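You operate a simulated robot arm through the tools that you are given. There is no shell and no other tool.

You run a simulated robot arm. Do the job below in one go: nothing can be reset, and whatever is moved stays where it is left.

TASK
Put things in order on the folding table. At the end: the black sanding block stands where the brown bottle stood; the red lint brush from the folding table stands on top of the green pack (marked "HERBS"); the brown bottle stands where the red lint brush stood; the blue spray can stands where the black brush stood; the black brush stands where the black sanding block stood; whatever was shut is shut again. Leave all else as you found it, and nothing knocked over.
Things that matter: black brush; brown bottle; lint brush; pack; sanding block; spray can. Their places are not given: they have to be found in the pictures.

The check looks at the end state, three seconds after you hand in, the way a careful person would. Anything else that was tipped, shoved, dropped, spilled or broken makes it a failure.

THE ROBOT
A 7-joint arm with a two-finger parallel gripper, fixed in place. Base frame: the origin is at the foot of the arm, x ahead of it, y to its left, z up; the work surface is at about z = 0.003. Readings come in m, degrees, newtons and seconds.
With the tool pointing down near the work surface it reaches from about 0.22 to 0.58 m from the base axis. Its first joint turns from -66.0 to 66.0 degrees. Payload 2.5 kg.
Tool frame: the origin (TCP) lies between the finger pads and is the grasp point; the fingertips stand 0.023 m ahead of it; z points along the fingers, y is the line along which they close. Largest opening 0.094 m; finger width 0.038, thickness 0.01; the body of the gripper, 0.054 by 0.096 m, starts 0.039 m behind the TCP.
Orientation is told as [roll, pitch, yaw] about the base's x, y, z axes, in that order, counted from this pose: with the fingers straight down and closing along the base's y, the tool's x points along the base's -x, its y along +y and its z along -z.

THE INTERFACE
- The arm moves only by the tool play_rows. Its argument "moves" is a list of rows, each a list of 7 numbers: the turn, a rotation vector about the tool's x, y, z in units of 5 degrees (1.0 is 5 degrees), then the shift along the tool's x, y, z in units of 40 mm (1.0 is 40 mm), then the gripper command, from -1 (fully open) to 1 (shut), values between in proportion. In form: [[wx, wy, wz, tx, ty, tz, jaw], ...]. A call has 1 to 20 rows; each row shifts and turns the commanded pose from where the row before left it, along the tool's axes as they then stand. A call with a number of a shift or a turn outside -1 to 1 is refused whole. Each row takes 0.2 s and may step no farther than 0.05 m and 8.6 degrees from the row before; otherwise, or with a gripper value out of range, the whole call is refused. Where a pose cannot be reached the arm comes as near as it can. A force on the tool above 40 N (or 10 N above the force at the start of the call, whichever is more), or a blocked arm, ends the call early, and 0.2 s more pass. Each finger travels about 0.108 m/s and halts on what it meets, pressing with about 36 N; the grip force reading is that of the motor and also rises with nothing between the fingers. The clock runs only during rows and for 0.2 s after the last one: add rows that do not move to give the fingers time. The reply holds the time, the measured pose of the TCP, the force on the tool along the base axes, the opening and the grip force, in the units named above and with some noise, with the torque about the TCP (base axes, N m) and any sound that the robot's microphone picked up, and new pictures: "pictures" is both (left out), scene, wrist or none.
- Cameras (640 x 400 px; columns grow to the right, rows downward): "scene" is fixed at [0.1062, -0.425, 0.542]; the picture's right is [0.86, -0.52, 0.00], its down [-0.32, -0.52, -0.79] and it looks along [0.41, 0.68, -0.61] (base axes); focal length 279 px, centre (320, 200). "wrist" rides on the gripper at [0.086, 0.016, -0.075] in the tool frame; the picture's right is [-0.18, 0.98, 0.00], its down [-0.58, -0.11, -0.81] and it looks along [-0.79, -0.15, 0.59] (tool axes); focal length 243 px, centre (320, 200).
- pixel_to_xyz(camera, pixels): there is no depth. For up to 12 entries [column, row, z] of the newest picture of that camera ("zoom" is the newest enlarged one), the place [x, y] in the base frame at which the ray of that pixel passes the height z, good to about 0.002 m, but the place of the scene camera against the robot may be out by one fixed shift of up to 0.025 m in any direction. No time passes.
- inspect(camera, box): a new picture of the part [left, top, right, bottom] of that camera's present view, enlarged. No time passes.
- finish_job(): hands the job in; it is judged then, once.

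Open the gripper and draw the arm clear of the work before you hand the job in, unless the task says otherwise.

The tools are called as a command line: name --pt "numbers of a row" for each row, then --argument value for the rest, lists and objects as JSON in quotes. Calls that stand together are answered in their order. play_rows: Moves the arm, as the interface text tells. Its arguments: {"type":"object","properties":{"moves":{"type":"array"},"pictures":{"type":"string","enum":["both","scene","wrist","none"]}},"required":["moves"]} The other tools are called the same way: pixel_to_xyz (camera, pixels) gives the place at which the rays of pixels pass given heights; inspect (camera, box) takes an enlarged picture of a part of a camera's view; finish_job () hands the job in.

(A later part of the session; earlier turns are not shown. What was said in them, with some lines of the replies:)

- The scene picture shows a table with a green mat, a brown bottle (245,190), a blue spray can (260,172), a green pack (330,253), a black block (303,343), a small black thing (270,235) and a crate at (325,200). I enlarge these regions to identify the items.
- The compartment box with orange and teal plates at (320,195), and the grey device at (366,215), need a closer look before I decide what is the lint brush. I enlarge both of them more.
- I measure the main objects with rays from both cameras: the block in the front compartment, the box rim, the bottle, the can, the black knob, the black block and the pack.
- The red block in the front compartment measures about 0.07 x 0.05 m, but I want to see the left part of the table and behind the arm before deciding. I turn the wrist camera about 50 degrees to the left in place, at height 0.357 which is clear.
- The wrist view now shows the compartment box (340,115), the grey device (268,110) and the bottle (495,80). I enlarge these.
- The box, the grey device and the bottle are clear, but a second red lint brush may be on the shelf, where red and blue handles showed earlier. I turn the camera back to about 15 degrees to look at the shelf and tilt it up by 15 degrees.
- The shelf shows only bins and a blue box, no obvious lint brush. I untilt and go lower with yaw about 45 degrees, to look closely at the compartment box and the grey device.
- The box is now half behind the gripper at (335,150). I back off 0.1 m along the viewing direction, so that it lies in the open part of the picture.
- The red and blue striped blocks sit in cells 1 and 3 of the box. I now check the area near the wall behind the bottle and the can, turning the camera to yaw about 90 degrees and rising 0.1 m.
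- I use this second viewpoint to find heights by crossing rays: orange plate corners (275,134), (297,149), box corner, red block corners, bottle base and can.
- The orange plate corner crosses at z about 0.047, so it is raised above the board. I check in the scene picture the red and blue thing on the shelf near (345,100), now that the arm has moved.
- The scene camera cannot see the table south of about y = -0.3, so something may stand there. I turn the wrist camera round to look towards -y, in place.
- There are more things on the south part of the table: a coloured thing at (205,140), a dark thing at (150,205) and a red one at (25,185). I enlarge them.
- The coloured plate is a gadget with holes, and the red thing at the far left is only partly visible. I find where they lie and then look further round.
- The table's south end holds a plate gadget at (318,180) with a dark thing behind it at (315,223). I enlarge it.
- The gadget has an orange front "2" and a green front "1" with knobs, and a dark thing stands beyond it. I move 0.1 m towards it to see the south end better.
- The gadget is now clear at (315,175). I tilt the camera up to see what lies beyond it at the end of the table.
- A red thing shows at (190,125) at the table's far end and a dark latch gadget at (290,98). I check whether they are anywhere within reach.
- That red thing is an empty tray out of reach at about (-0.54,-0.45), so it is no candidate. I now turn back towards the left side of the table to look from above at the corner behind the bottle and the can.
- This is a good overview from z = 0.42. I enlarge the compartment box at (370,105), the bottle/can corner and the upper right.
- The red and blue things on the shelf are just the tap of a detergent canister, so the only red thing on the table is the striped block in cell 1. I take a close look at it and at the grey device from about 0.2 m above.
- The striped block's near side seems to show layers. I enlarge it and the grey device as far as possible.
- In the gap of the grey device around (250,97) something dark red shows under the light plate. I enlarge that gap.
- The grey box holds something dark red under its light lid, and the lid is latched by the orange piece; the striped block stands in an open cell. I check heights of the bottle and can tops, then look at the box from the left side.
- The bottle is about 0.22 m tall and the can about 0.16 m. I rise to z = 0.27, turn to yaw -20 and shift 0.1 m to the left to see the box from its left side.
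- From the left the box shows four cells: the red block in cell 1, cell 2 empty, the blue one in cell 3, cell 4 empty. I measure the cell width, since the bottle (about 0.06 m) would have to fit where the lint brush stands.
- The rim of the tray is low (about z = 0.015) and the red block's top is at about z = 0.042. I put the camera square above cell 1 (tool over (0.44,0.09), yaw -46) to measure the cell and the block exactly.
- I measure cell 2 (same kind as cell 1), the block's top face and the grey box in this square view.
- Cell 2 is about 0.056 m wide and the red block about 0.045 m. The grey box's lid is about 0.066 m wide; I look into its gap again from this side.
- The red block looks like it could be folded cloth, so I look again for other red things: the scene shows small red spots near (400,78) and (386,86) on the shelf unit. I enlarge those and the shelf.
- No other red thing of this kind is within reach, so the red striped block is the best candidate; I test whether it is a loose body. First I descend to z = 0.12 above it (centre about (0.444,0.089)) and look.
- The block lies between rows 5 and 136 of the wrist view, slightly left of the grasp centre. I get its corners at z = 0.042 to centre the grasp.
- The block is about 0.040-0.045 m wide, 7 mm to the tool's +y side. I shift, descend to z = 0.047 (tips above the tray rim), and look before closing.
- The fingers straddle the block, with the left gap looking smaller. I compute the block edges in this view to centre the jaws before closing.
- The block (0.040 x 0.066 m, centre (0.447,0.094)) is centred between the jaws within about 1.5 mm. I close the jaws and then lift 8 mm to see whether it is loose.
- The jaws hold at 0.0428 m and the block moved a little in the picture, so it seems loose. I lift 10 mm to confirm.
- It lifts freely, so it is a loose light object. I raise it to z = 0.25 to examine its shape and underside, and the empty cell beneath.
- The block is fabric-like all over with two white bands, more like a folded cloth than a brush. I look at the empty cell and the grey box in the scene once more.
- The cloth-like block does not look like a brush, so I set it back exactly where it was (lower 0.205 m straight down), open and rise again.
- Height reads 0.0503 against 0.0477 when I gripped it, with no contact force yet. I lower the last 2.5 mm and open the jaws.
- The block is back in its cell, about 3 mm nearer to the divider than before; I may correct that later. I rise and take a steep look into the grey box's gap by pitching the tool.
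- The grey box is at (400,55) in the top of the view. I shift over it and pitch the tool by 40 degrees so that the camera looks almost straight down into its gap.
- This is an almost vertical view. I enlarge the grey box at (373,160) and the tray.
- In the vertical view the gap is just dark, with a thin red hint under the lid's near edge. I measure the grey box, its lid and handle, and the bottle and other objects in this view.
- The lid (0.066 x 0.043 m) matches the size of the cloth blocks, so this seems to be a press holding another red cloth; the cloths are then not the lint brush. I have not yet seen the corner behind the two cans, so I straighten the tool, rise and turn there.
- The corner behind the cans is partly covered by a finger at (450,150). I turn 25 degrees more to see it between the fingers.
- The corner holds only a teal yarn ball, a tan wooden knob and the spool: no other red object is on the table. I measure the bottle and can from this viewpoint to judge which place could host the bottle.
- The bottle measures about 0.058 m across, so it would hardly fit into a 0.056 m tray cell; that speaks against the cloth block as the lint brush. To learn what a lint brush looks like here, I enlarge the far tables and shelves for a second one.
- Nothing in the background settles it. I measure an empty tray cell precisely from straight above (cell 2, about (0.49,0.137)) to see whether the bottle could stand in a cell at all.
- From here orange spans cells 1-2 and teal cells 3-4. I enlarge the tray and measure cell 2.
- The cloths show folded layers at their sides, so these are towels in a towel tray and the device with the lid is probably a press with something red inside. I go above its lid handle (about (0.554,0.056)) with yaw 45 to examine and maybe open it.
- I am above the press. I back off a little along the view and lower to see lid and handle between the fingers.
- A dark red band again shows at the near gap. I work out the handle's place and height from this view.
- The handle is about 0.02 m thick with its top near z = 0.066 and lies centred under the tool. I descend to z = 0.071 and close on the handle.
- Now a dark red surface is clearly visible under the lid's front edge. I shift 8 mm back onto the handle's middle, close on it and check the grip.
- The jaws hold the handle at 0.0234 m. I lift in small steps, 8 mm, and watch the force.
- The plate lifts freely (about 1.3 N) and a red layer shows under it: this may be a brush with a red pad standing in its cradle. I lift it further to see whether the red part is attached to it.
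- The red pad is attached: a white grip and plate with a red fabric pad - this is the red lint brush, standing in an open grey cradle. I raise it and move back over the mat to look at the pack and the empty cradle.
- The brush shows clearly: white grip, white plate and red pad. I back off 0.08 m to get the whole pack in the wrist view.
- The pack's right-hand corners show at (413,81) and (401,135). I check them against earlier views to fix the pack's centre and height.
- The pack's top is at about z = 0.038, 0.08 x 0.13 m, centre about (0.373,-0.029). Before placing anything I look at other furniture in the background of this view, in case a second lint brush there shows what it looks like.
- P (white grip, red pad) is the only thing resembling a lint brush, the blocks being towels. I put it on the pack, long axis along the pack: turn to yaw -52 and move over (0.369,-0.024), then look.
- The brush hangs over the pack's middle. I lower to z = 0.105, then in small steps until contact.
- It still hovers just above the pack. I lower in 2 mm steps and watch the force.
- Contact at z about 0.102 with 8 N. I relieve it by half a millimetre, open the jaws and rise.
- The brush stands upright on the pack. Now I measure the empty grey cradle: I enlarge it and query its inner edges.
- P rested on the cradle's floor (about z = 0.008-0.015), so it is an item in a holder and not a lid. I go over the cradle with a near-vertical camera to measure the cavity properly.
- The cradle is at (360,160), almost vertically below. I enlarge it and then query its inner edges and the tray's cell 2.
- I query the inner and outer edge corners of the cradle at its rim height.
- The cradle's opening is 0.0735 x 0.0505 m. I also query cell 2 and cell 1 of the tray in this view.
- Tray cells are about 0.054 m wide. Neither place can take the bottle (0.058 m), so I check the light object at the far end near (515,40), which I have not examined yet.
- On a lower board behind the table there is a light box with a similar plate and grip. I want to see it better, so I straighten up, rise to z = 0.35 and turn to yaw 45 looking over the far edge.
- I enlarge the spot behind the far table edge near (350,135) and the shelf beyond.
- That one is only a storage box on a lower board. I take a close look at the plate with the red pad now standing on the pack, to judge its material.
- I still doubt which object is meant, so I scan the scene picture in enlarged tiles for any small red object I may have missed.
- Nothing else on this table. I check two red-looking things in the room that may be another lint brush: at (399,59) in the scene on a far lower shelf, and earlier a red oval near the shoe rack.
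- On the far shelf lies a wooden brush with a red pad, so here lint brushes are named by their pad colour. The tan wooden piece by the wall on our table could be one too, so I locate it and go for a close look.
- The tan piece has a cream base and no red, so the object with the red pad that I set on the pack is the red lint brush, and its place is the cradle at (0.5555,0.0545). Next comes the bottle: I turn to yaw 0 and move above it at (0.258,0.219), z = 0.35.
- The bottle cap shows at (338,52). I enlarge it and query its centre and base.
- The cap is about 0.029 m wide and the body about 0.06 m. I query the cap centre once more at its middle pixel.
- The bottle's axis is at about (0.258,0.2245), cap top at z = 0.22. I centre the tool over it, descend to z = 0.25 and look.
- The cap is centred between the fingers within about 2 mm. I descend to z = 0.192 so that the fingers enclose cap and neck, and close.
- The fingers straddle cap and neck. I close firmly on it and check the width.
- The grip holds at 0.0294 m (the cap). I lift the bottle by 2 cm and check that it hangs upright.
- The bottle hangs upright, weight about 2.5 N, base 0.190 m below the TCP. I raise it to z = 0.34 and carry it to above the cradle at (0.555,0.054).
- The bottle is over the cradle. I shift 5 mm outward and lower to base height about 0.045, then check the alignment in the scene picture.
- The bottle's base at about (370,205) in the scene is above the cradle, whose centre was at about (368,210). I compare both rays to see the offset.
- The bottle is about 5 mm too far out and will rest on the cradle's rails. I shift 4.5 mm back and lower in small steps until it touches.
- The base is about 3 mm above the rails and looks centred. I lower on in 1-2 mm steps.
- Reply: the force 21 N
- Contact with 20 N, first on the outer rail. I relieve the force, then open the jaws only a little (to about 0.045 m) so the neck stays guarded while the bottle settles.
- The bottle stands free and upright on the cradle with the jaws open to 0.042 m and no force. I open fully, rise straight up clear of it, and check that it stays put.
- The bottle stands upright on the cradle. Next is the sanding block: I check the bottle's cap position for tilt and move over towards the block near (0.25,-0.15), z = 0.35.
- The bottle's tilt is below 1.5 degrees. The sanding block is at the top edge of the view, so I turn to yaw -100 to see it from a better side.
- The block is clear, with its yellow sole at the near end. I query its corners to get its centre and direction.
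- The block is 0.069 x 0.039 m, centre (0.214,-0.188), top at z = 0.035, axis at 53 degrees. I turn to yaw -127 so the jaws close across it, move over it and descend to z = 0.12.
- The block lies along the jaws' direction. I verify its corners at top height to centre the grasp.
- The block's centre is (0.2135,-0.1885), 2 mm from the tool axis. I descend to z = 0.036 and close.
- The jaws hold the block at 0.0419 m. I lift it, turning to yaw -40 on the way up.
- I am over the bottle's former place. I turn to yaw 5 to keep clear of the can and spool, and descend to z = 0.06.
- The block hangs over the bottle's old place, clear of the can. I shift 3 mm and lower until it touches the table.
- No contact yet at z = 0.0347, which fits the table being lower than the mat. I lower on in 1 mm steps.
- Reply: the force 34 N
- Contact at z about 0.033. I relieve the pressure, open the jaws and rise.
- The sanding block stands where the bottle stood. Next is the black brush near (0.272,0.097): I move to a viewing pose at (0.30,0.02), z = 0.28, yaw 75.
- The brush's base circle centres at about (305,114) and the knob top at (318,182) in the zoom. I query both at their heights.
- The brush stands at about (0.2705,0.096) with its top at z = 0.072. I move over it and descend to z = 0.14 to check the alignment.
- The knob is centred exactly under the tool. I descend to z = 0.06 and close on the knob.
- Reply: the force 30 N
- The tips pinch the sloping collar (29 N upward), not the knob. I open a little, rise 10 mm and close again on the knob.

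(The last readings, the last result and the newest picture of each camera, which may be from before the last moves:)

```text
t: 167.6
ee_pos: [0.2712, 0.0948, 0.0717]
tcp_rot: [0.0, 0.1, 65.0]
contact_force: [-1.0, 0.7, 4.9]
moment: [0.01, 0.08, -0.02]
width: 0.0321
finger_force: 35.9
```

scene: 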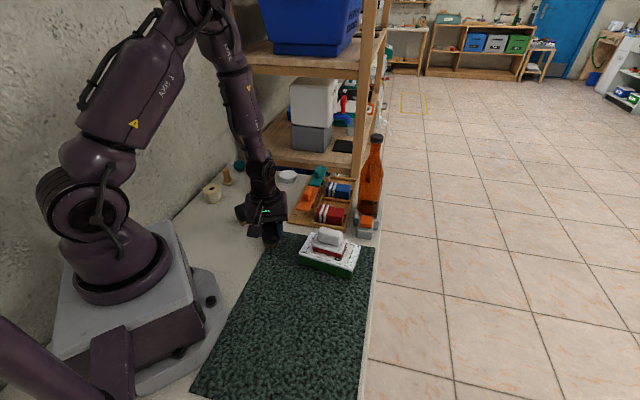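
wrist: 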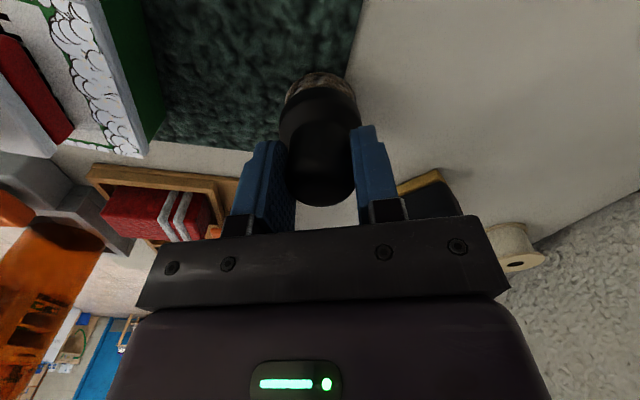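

Now the knob is held at 0.0321 m. I lift the brush to z = 0.20 and carry it to the sanding block's former place (0.2135,-0.1885).

play_rows --pt "0 0 0 0 0 -0.3 0.8" --pt "0 0 0 0 0 -0.7 0.8" --pt "0 0 0 0 0 -0.8 0.8" --pt "0 0 0 0 0 -0.8 0.8" --pt "0 0 0 0 0 -0.6 0.8" --pt "0 0 0 0.5 -0.12 0 0.8" --pt "0 0 0 0.88 -0.2125 0 0.8" --pt "0 0 0 0.88 -0.2125 0 0.8" --pt "0 0 0 0.88 -0.2125 0 0.8" --pt "0 0 0 0.88 -0.2125 0 0.8" --pt "0 0 0 0.88 -0.2125 0 0.8" --pt "0 0 0 0.88 -0.2125 0 0.8" --pt "0 0 0 0.88 -0.2125 0 0.8" --pt "0 0 0 0.38 -0.0925 0 0.8" --pt "0 0 0 0 0 0 0.8" --pictures "both"

inspect --camera "scene" --box '[220, 200, 400, 400]'

```text
t: 170.8
ee_pos: [0.2119, -0.1892, 0.1995]
tcp_rot: [0.0, 0.0, 65.0]
contact_force: [0.4, 0.0, -0.4]
moment: [0.02, 0.01, -0.05]
width: 0.0323
finger_force: 35.6
```

scene: 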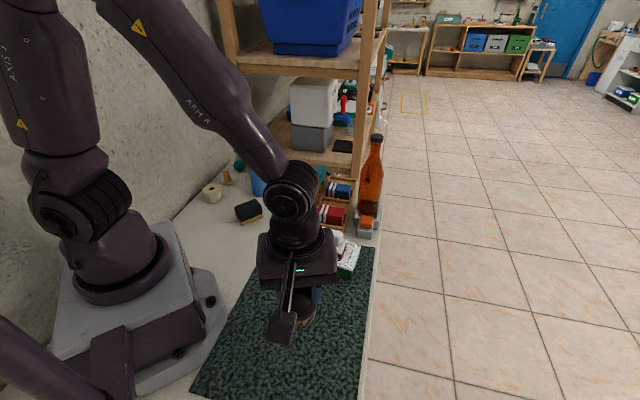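
wrist: 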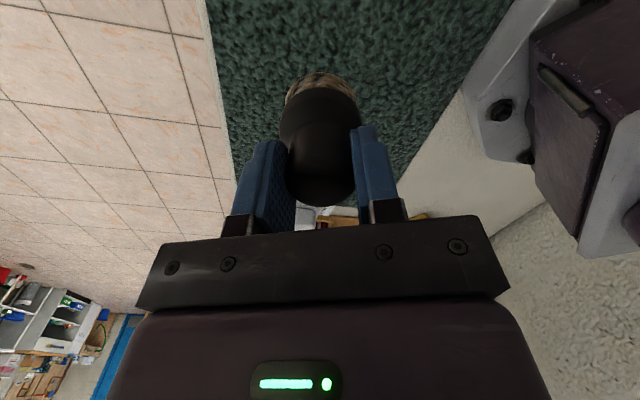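

```text
2.00 times, centred on (310, 300) of scene
```

zoom: 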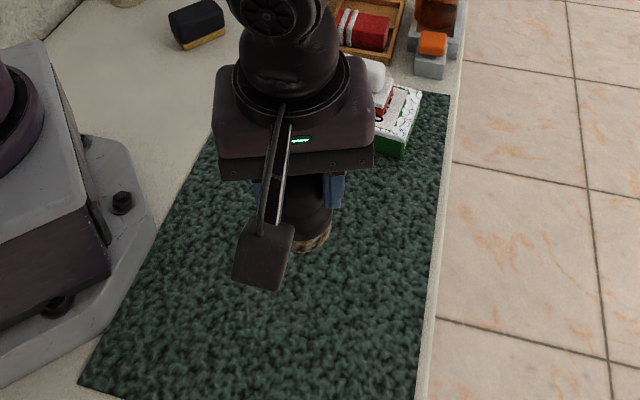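

The brush hangs upright over the place. I lower to z = 0.078 and then in small steps to contact.

play_rows --pt "0 0 0 -0.03 0 0.8 0.8" --pt "0 0 0 0 0 0.8 0.8" --pt "0 0 0 0 0 0.8 0.8" --pt "0 0 0 0 0 0.55 0.8" --pt "0 0 0 0 0 0.1 0.8" --pt "0 0 0 0 0 0.05 0.8" --pt "0 0 0 0 0 0 0.8" --pictures "none"

```text
t: 172.4
ee_pos: [0.2143, -0.1867, 0.0749]
tcp_rot: [-0.1, 0.1, 65.0]
contact_force: [1.0, 0.6, -0.2]
moment: [0.01, -0.01, -0.02]
width: 0.0325
finger_force: 36.1
```

No contact yet at z = 0.0749. I lower further in 1 mm steps.

play_rows --pt "0 0 0 0 0 0.03 0.8" --pt "0 0 0 0 0 0.03 0.8" --pt "0 0 0 0 0 0.03 0.8" --pt "0 0 0 0 0 0 0.8" --pictures "none"

```text
t: 173.4
ee_pos: [0.2141, -0.1877, 0.0723]
tcp_rot: [0.0, 0.0, 65.0]
contact_force: [0.1, 0.3, -1.5]
moment: [0.01, 0.0, -0.02]
width: 0.0323
finger_force: 35.3
```

play_rows --pt "0 0 0 0 0 0.03 0.8" --pt "0 0 0 0 0 0.03 0.8" --pt "0 0 0 0 0 0 0.8" --pictures "none"

```text
t: 174.2
ee_pos: [0.2132, -0.1879, 0.0709]
tcp_rot: [-0.1, 0.0, 64.9]
contact_force: [-4.9, 3.5, 29.7]
moment: [0.21, 0.16, -0.07]
width: 0.0321
finger_force: 35.9
```

Contact at z about 0.071. I relieve it, open the jaws and rise to look.

play_rows --pt "0 0 0 0 0 -0.03 0.8" --pt "0 0 0 0 0 0 0.5" --pt "0 0 0 0 0 0 0" --pt "0 0 0 0 0 0 -0.5" --pt "0 0 0 0 0 0 -1" --pt "0 0 0 0 0 -0.4 -1" --pt "0 0 0 0 0 -0.8 -1" --pt "0 0 0 0 0 -0.8 -1" --pt "0 0 0 0 0 -0.8 -1" --pt "0 0 0 0 0 -0.8 -1" --pt "0 0 0 0 0 -0.8 -1" --pt "0 0 0 0 0 -0.8 -1" --pt "0 0 0 -0.8 0 0 -1" --pt "0 0 0 -0.9 0 0 -1" --pt "0 0 0 -0.9 0 0 -1" --pt "0 0 0 -0.9 0 0 -1" --pt "0 0 0 0 0 0 -1" --pictures "both"

inspect --camera "scene" --box '[220, 200, 400, 400]'

```text
t: 177.8
ee_pos: [0.2741, -0.0602, 0.2798]
tcp_rot: [0.0, 0.0, 64.9]
contact_force: [-0.2, 0.3, 0.0]
moment: [0.02, -0.02, -0.01]
width: 0.0941
finger_force: 0.0
```

scene: 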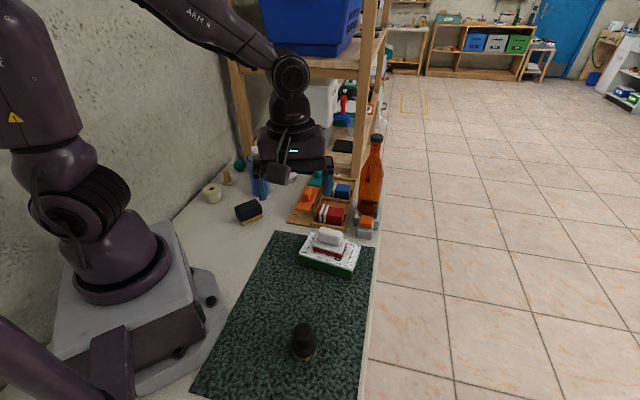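
wrist: 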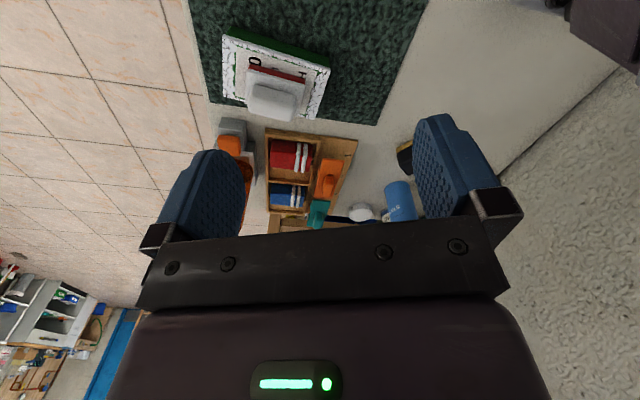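

```text
2.00 times, centred on (310, 300) of scene
```

zoom: 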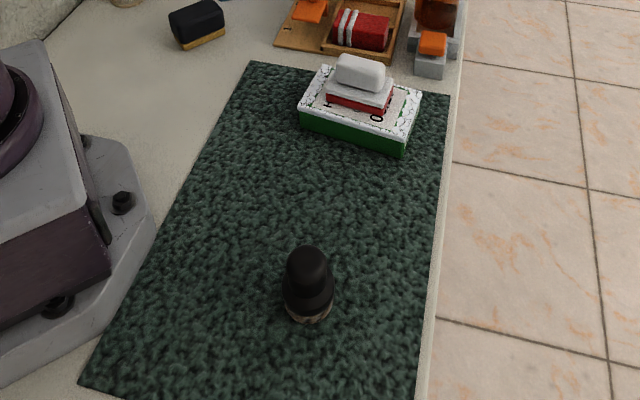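

The brush stands where the sanding block was. Last comes the spray can: I move to (0.30,0.15), z = 0.38 to view it together with its neighbour can from above.

play_rows --pt "0 0 0 -0.84 0.272 -0.42 -1" --pt "0 0 0 -0.84 0.272 -0.42 -1" --pt "0 0 0 -0.84 0.272 -0.42 -1" --pt "0 0 0 -0.84 0.272 -0.42 -1" --pt "0 0 0 -0.84 0.272 -0.42 -1" --pt "0 0 0 -0.84 0.272 -0.42 -1" --pt "0 0 0 0 0 0 -1" --pictures "both"

inspect --camera "wrist" --box '[260, 40, 460, 190]'

```text
t: 179.4
ee_pos: [0.2995, 0.1481, 0.3792]
tcp_rot: [0.1, 0.0, 65.0]
contact_force: [0.0, -0.7, -0.2]
moment: [-0.03, -0.02, -0.01]
width: 0.094
finger_force: 0.1
```

scene: 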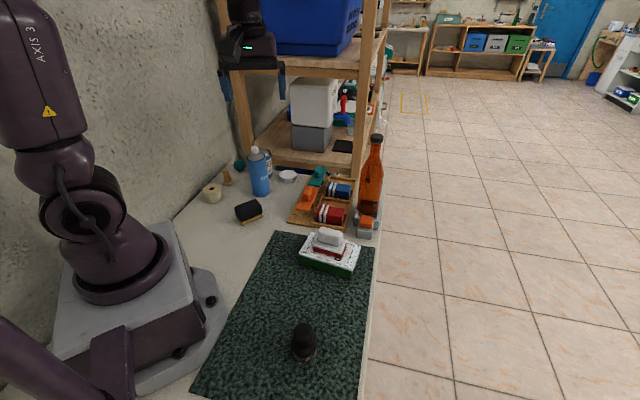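
wrist: 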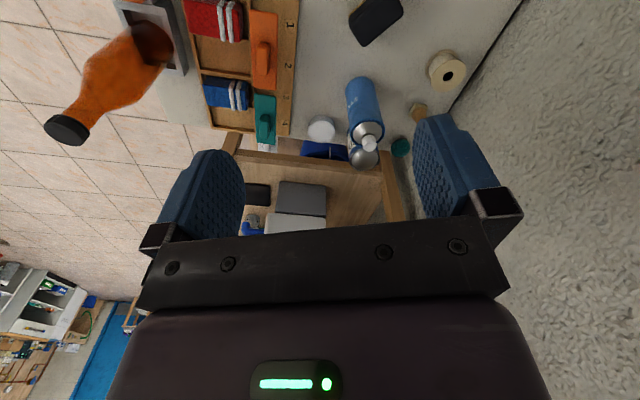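

```text
2.67 times, centred on (360, 115) of wrist
```

zoom: 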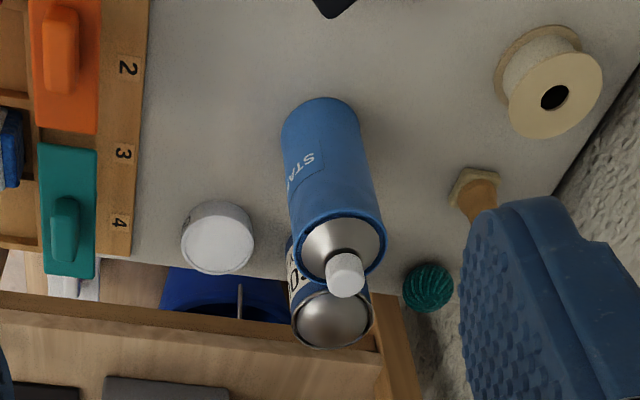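

The spray can and the SOL can behind it are visible. I query base, rim and nozzle of the spray can and the top of the other can.

pixel_to_xyz --camera "zoom" --pixels '[[322, 134, 0.003], [340, 250, 0.13], [340, 250, 0.14], [347, 272, 0.16], [347, 272, 0.17], [295, 255, 0.13], [385, 245, 0.13], [332, 318, 0.1], [332, 318, 0.12], [283, 138, 0.003], [362, 130, 0.003], [220, 245, 0.03]]'

```text
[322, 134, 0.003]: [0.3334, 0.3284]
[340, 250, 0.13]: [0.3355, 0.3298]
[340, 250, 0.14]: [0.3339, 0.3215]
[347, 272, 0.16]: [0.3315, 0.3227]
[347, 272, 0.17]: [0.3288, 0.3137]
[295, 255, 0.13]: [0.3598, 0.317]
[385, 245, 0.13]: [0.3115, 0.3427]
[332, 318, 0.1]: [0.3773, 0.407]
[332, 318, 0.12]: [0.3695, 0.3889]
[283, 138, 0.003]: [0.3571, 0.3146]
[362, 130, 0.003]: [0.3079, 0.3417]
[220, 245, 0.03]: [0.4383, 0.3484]
```

The spray can is 0.056 m wide, at about (0.333,0.326), rim at z = 0.135, nozzle top about 0.16; yaw 65 keeps the fingers off the other can. I move over it and descend to z = 0.22.

play_rows --pt "0 0 0 -0.878 0.224 0 -1" --pt "0 0 0 -0.878 0.224 0 -1" --pt "0 0 0 -0.878 0.224 0 -1" --pt "0 0 0 -0.878 0.224 0 -1" --pt "0 0 0 -0.878 0.224 0 -1" --pt "0 0 0 0 0 0.8 -1" --pt "0 0 0 0 0 0.8 -1" --pt "0 0 0 0 0 0.8 -1" --pt "0 0 0 0 0 0.8 -1" --pt "0 0 0 0 0 0.8 -1" --pt "0 0 0 0 0 0 -1" --pictures "both"

inspect --camera "wrist" --box '[200, 20, 460, 230]'

```text
t: 181.8
ee_pos: [0.3321, 0.3272, 0.2196]
tcp_rot: [0.1, 0.0, 65.0]
contact_force: [0.2, 0.1, 0.4]
moment: [0.03, -0.01, 0.01]
width: 0.094
finger_force: 0.0
```

scene: 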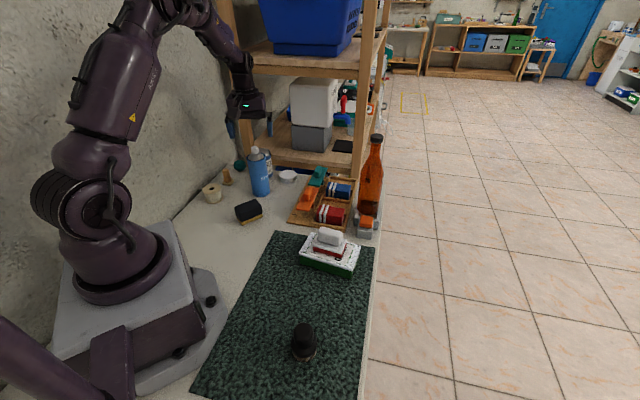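
wrist: 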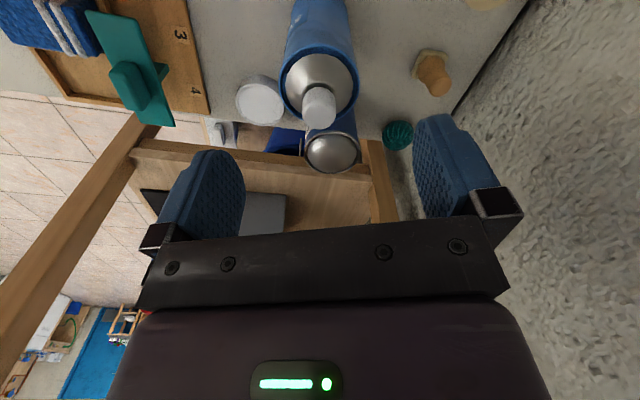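

```text
1.90 times, centred on (330, 125) of wrist
```

zoom: 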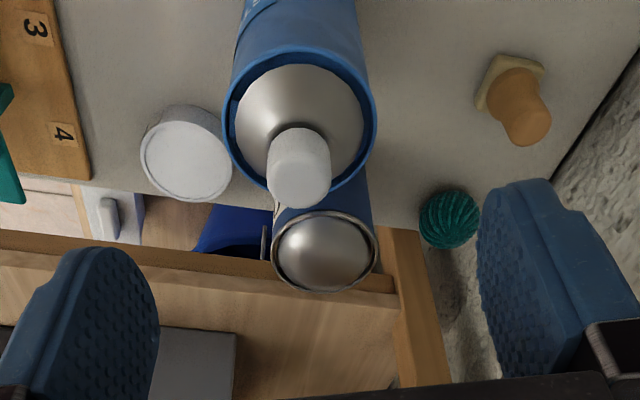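

The can's rim and nozzle are centred between the fingers. I shift 3 mm forward, descend to z = 0.13 and close on the can's body.

play_rows --pt "0 0 0 -0.07 0 0.6 -1" --pt "0 0 0 0 0 0.6 -1" --pt "0 0 0 0 0 0.6 -1" --pt "0 0 0 0 0 0.42 -1" --pt "0 0 0 0 0 0 -1" --pictures "both"

inspect --camera "wrist" --box '[160, 40, 500, 240]'

inspect --camera "scene" --box '[200, 100, 310, 220]'

```text
t: 183.0
ee_pos: [0.3324, 0.3301, 0.1298]
tcp_rot: [0.0, 0.1, 65.0]
contact_force: [0.2, 0.2, 1.1]
moment: [0.04, -0.04, 0.04]
width: 0.0941
finger_force: 0.1
```

scene: 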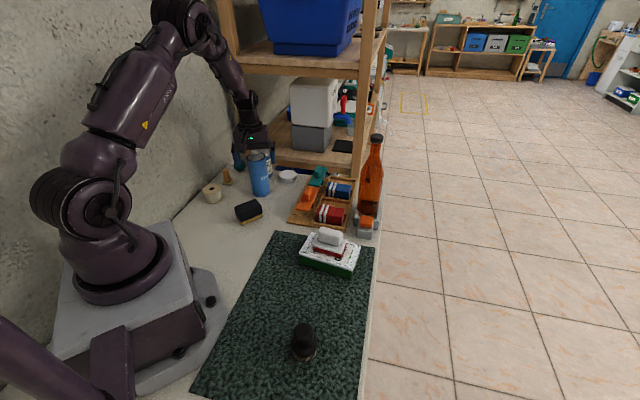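
wrist: 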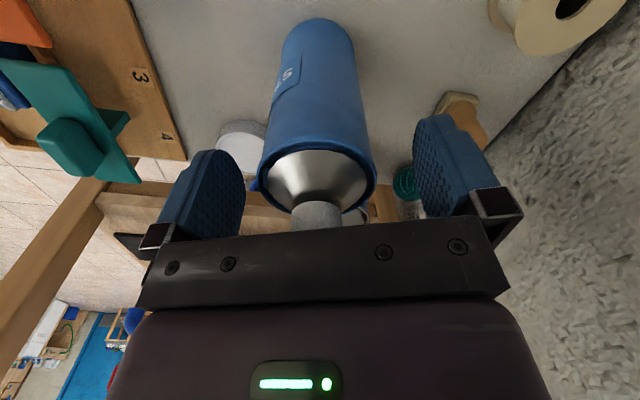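

```text
1.88 times, centred on (330, 140) of wrist
```

zoom: 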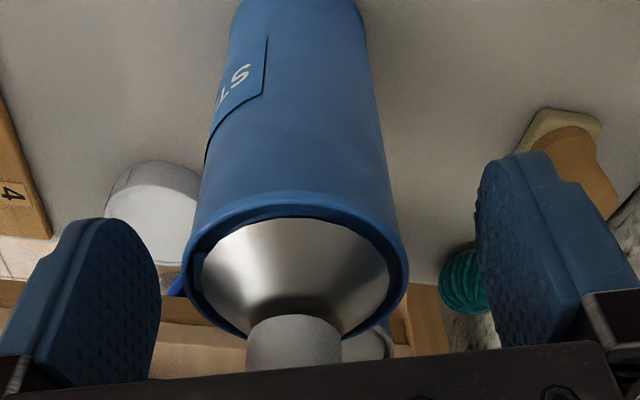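

```text
3.33 times, centred on (255, 160) of scene
```

zoom: 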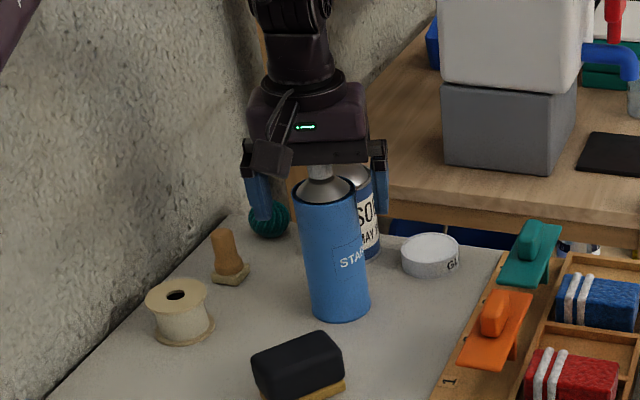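

The can is centred between the jaws. I close and check the width.

play_rows --pt "0 0 0 0 0 0 -0.5" --pt "0 0 0 0 0 0 -0.2" --pt "0 0 0 0 0 0 0.1" --pt "0 0 0 0 0 0 0.3" --pt "0 0 0 0 0 0 0.3" --pictures "wrist"

```text
t: 184.2
ee_pos: [0.333, 0.3287, 0.1303]
tcp_rot: [0.0, 0.0, 65.0]
contact_force: [1.6, -0.2, 0.8]
moment: [-0.02, -0.05, -0.03]
width: 0.0553
finger_force: 36.0
```

wrist: 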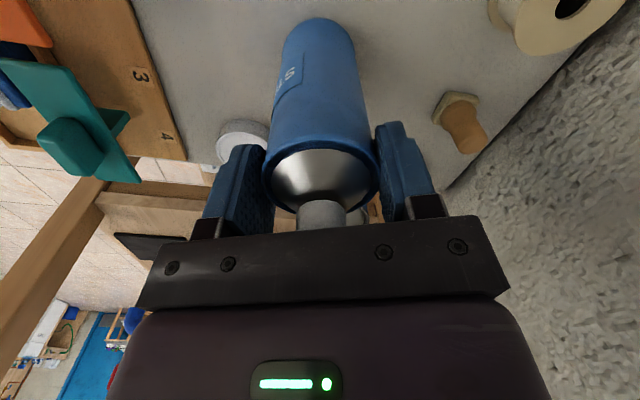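

The can is held at 0.0553 m. Before carrying it I look at the brush's former spot at the mat's corner, since the can should stand flat and not rock on the mat's edge.

inspect --camera "scene" --box '[235, 215, 315, 275]'

pixel_to_xyz --camera "scene" --pixels '[[275.5, 231.5, 0.006], [262, 256, 0.006], [250, 279, 0.006], [235, 308, 0.006], [300, 234.5, 0.006], [271, 243, 0.008]]'

```text
6.67 times, centred on (275, 245) of scene
```

zoom: 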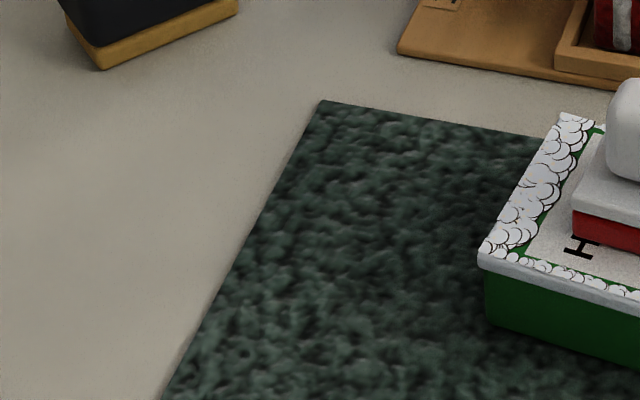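

```text
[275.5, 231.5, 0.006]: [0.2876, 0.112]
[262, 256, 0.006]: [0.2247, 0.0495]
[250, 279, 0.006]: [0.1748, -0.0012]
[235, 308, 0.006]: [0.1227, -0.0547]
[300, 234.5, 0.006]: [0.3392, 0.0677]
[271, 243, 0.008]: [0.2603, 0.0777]
```

The brush's spot lies about 5 mm inside the mat's left edge; I will set the can 6 mm further in, at (0.275,0.092), so it stands flat. I lift the can to z = 0.26 and carry it there.

play_rows --pt "0 0 0 0 0 -0.3 0.3" --pt "0 0 0 0 0 -0.7 0.3" --pt "0 0 0 0 0 -0.8 0.3" --pt "0 0 0 0 0 -0.8 0.3" --pt "0 0 0 0 0 -0.6 0.3" --pt "0 0 0 0.5 -0.1 0 0.3" --pt "0 0 0 0.856 -0.17 0 0.3" --pt "0 0 0 0.856 -0.17 0 0.3" --pt "0 0 0 0.856 -0.17 0 0.3" --pt "0 0 0 0.856 -0.17 0 0.3" --pt "0 0 0 0.856 -0.17 0 0.3" --pt "0 0 0 0.856 -0.17 0 0.3" --pt "0 0 0 0.35 -0.07 0 0.3" --pt "0 0 0 0 0 0 0.3" --pictures "both"

inspect --camera "scene" --box '[190, 120, 350, 270]'

```text
t: 187.2
ee_pos: [0.2739, 0.0914, 0.2585]
tcp_rot: [0.0, -0.1, 65.0]
contact_force: [0.6, 0.1, -2.7]
moment: [0.01, -0.02, -0.01]
width: 0.0556
finger_force: 35.7
```

scene: 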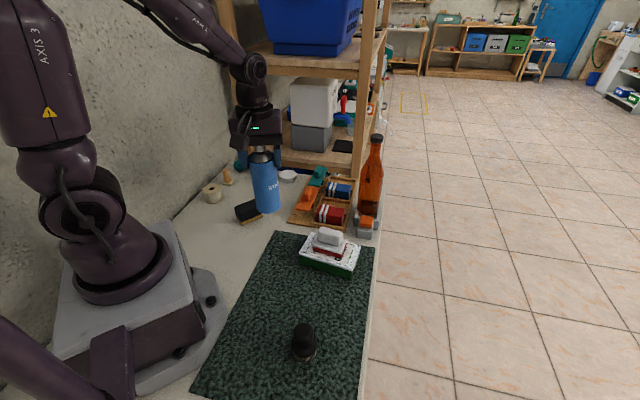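
wrist: 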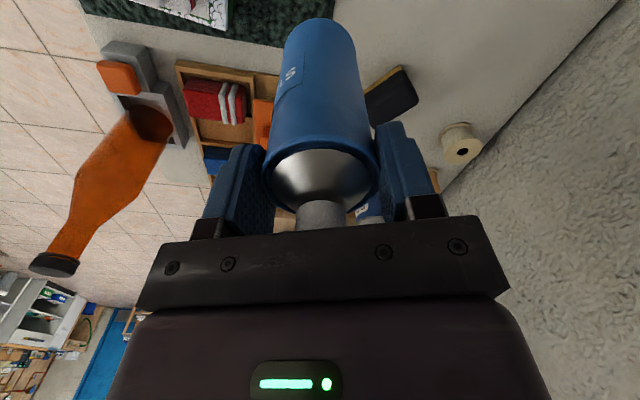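

```text
2.67 times, centred on (270, 195) of scene
```

zoom: 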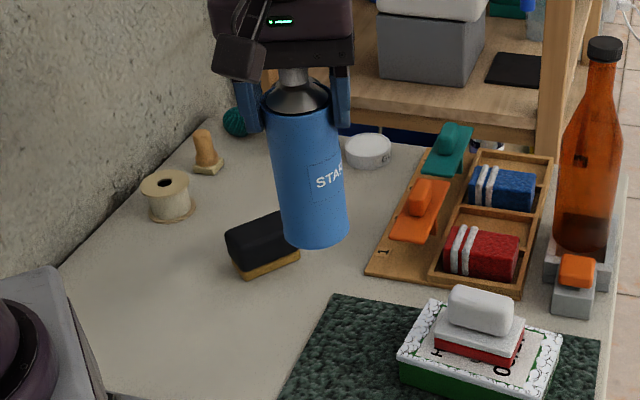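

The can hangs upright over the spot. I lower to z = 0.139 and then in small steps to contact.

play_rows --pt "0 0 0 0 0 0.7 0.3" --pt "0 0 0 0 0 0.8 0.3" --pt "0 0 0 0 0 0.8 0.3" --pt "0 0 0 0 0 0.5 0.3" --pt "0 0 0 0 0 0.15 0.3" --pt "0 0 0 0 0 0.05 0.3" --pt "0 0 0 0 0 0 0.3" --pictures "scene"

inspect --camera "scene" --box '[220, 150, 340, 260]'

```text
t: 188.8
ee_pos: [0.2748, 0.0923, 0.1371]
tcp_rot: [-0.1, 0.0, 65.0]
contact_force: [0.4, 0.6, -2.2]
moment: [-0.03, 0.0, 0.01]
width: 0.0551
finger_force: 35.9
```

scene: 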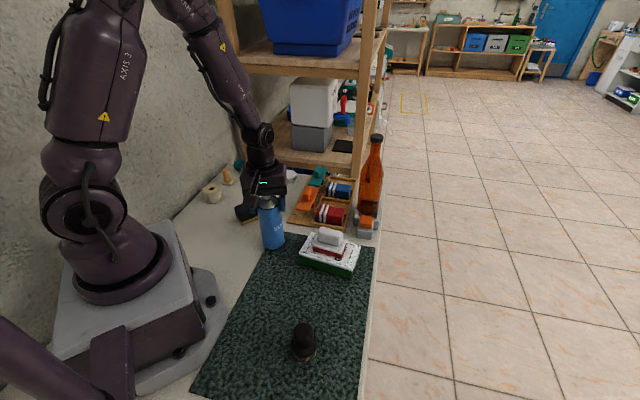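

```text
3.64 times, centred on (280, 205) of scene
```

zoom: 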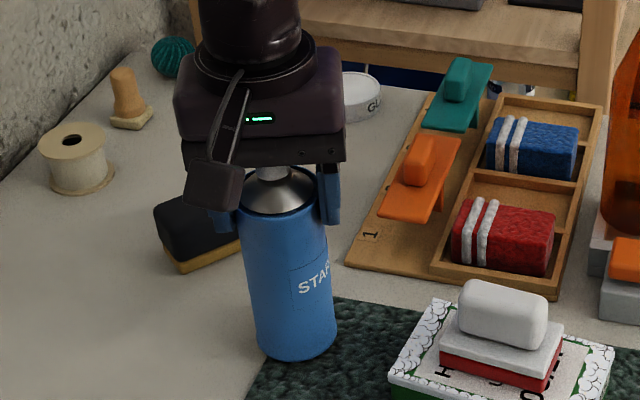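

No contact yet at z = 0.137. I lower on in 1 mm steps.

play_rows --pt "0 0 0 0 0 0.03 0.3" --pt "0 0 0 0 0 0.03 0.3" --pt "0 0 0 0 0 0.03 0.3" --pt "0 0 0 0 0 0 0.3" --pictures "none"

```text
t: 189.8
ee_pos: [0.2736, 0.0947, 0.1344]
tcp_rot: [0.0, 0.0, 65.1]
contact_force: [0.1, -0.6, -3.4]
moment: [0.01, 0.01, -0.02]
width: 0.055
finger_force: 35.6
```

play_rows --pt "0 0 0 0 0 0.03 0.3" --pt "0 0 0 0 0 0.02 0.3" --pt "0 0 0 0 0 0 0.3" --pictures "none"

```text
t: 190.6
ee_pos: [0.2758, 0.0945, 0.1325]
tcp_rot: [-0.1, 0.0, 64.9]
contact_force: [-0.1, 0.1, -1.7]
moment: [-0.02, 0.03, 0.0]
width: 0.0552
finger_force: 36.3
```

play_rows --pt "0 0 0 0 0 0.02 0.3" --pt "0 0 0 0 0 0.02 0.3" --pt "0 0 0 0 0 0 0.3" --pictures "none"

```text
t: 191.4
ee_pos: [0.2752, 0.0943, 0.1319]
tcp_rot: [0.0, 0.0, 65.1]
contact_force: [-8.9, 3.1, 25.5]
moment: [0.27, 0.52, 0.06]
width: 0.0556
finger_force: 36.4
```

Contact with 25 N at z about 0.132. I relieve it, open the jaws just enough and look before withdrawing.

play_rows --pt "0 0 0 0 0 -0.02 0.3" --pt "0 0 0 0 0 0 0" --pt "0 0 0 0 0 0 -0.4" --pt "0 0 0 0 0 0 -0.6" --pt "0 0 0 0 0 0 -0.6" --pictures "both"

inspect --camera "scene" --box '[230, 170, 330, 265]'

```text
t: 192.6
ee_pos: [0.2762, 0.0936, 0.1321]
tcp_rot: [0.0, 0.0, 65.0]
contact_force: [-0.5, 0.4, 0.5]
moment: [-0.01, 0.01, 0.0]
width: 0.0748
finger_force: 0.0
```

scene: 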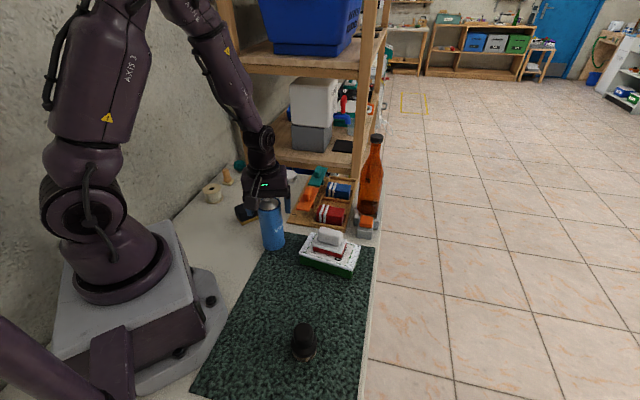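
wrist: 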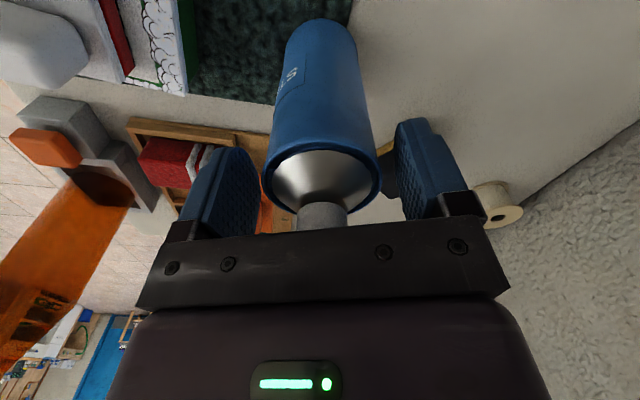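

```text
4.21 times, centred on (280, 218) of scene
```

zoom: 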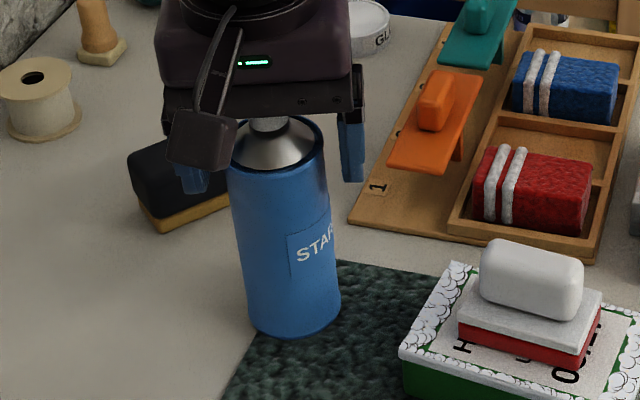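

The can stands upright by itself. I open fully and rise straight up to z = 0.32, then look at everything.

play_rows --pt "0 0 0 0 0 0 -1" --pt "0 0 0 0 0 -0.4 -1" --pt "0 0 0 0 0 -0.8 -1" --pt "0 0 0 0 0 -0.8 -1" --pt "0 0 0 0 0 -0.8 -1" --pt "0 0 0 0 0 -0.8 -1" --pt "0 0 0 0 0 -0.8 -1" --pt "0 0 0 0.6 0 -0.4 -1" --pt "0 0 0 0.8 0 0 -1" --pt "0 0 0 0.8 0 0 -1" --pt "0 0 0 0.8 0 0 -1" --pt "0 0 0 0 0 0 -1" --pictures "both"

inspect --camera "scene" --box '[180, 130, 400, 270]'

inspect --camera "scene" --box '[200, 220, 400, 400]'

```text
t: 195.2
ee_pos: [0.2255, -0.0154, 0.3225]
tcp_rot: [0.0, 0.0, 64.9]
contact_force: [0.4, 0.0, 0.4]
moment: [0.01, -0.03, -0.02]
width: 0.094
finger_force: 0.1
```

scene: 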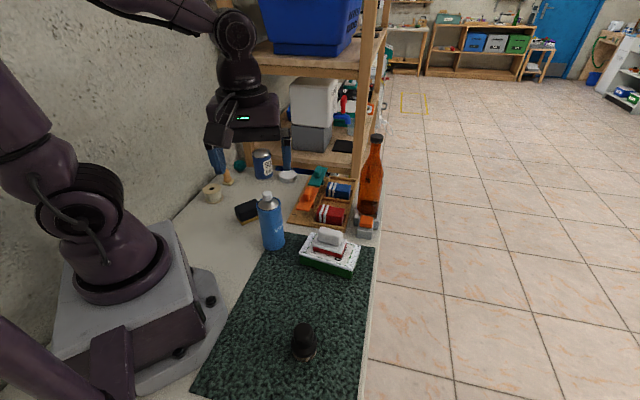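
wrist: 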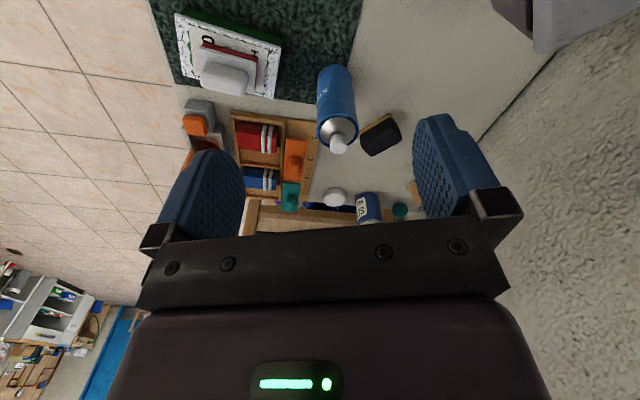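

```text
2.86 times, centred on (290, 200) of scene
```

zoom: 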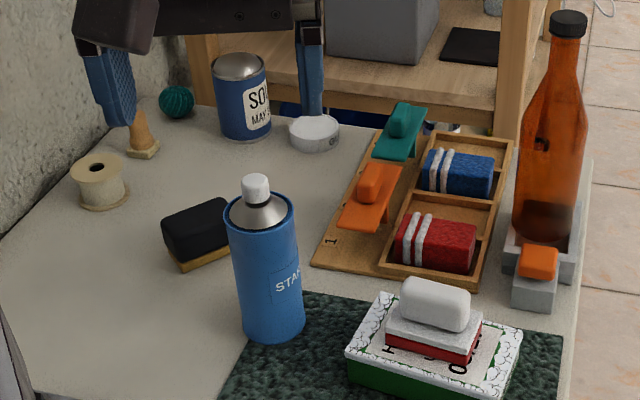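

```text
2.22 times, centred on (300, 310) of scene
```

zoom: 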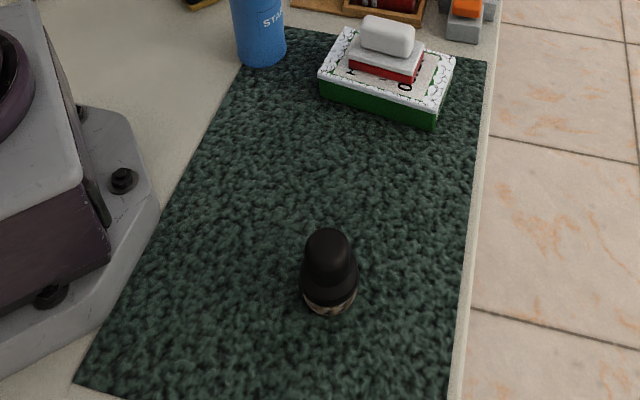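

All objects stand upright: brush with red pad on the pack, bottle on the cradle, block, brush and can on their new places. I return the open gripper to its starting pose high above the table and take a last look.

play_rows --pt "0 0 0 0 0 -0.6 -1" --pt "0 0 1 0 0 -0.4 -1" --pt "0 0 1 0 0 0 -1" --pt "0 0 1 0 0 0 -1" --pt "0 0 1 0 0 0 -1" --pt "0 0 1 0 0 0 -1" --pt "0 0 1 0 0 0 -1" --pt "0 0 1 0 0 0 -1" --pt "0 0 1 0 0 0 -1" --pt "0 0 1 0 0 0 -1" --pt "0 0 1 0 0 0 -1" --pt "0 0 1 0 0 0 -1" --pt "0 0 1 0 0 0 -1" --pt "0 0 1 0 0 0 -1" --pt "0 0 0 -0.7 0 0 -1" --pt "0 0 0 -0.7 0 0 -1" --pt "0 0 0 -0.7 0 0 -1" --pt "0 0 0 0 0 0 -1" --pictures "both"

inspect --camera "scene" --box '[180, 120, 400, 270]'

inspect --camera "wrist" --box '[220, 0, 560, 210]'

```text
t: 199.0
ee_pos: [0.3102, -0.0151, 0.363]
tcp_rot: [0.1, -0.1, 0.1]
contact_force: [0.4, 0.1, 0.6]
moment: [0.0, 0.0, 0.01]
width: 0.094
finger_force: 0.1
```

scene: 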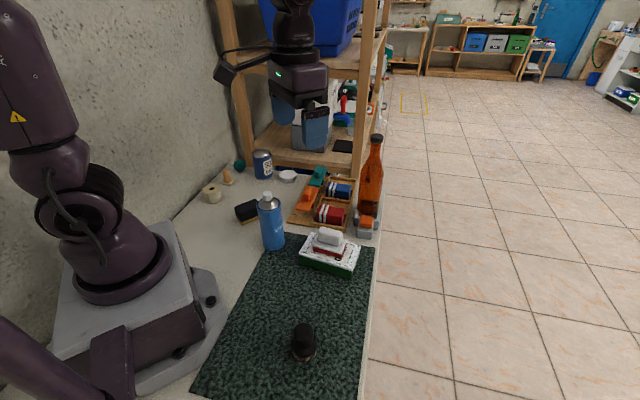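
wrist: 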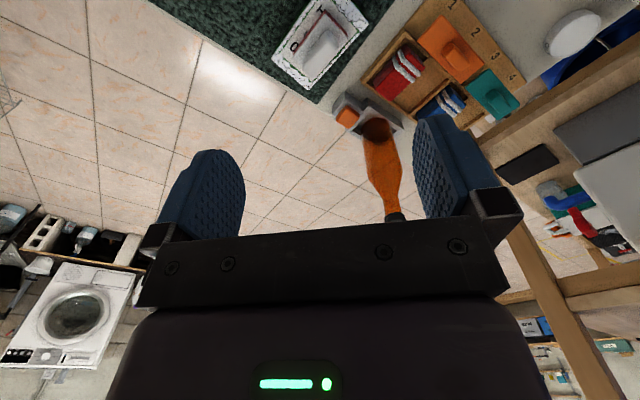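

```text
2.67 times, centred on (290, 195) of scene
```

zoom: 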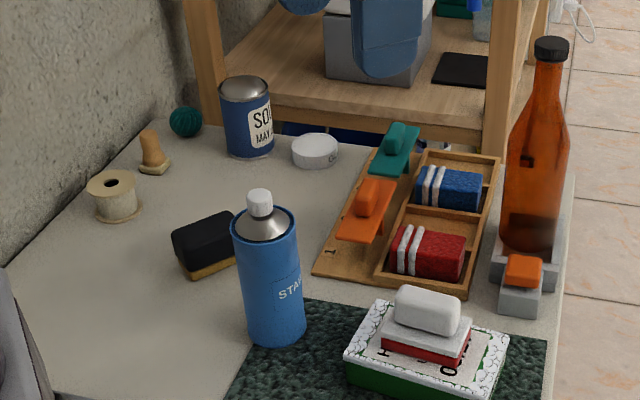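

```text
1.88 times, centred on (390, 105) of wrist
```

zoom: 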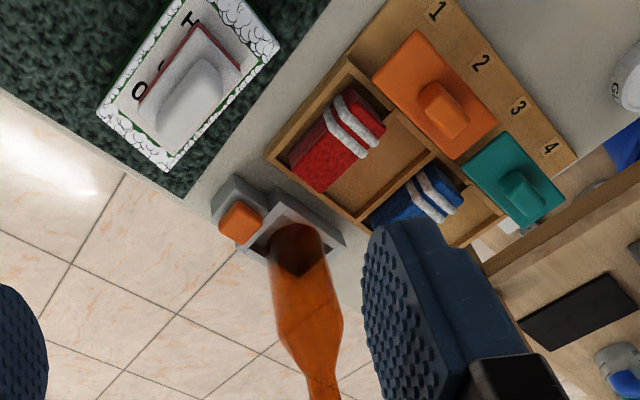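

The last pictures show every object upright and at rest, the gripper open and clear at z = 0.36. I hand the job in.

finish_job

```text
The job is handed in.
```

I moved all five things and handed the job in, but I am not sure I picked the right object as the red lint brush. If I picked wrong, both the lint brush and the bottle are in the wrong places.

Nothing on the table was plainly a red lint brush. I took it to be the white-gripped pad with a red underside that sat in the grey cradle. The only other red things were striped blocks in the tray, which look like folded towels.

| Thing | Where it stands now | Position (m) |
|---|---|---|
| Red-padded brush | On top of the green HERBS pack | (0.371, -0.027) |
| Brown bottle | On the cradle where that brush sat | (0.555, 0.054) |
| Black sanding block | Where the bottle stood | (0.259, 0.225) |
| Black brush | Where the sanding block stood | (0.213, -0.188) |
| Blue spray can | Where the black brush stood | (0.275, 0.094) |

- **Bottle:** it is about 0.06 m wide and the cradle opening is about 0.05 m, so it stands on the cradle's rails, about 0.03 m above the floor where the brush sat. It was upright and steady in the last picture.
- **Spray can:** I set it about 5 mm off the black brush's exact spot, so it would stand flat on the mat instead of rocking on the edge.
- **Red towel:** while finding out what things were, I lifted the red towel out of tray cell 1 and put it back. It now sits about 3 mm from where it was.

I saw nothing knocked over or dropped, and I opened no lids or drawers. The gripper is open and clear of the table.
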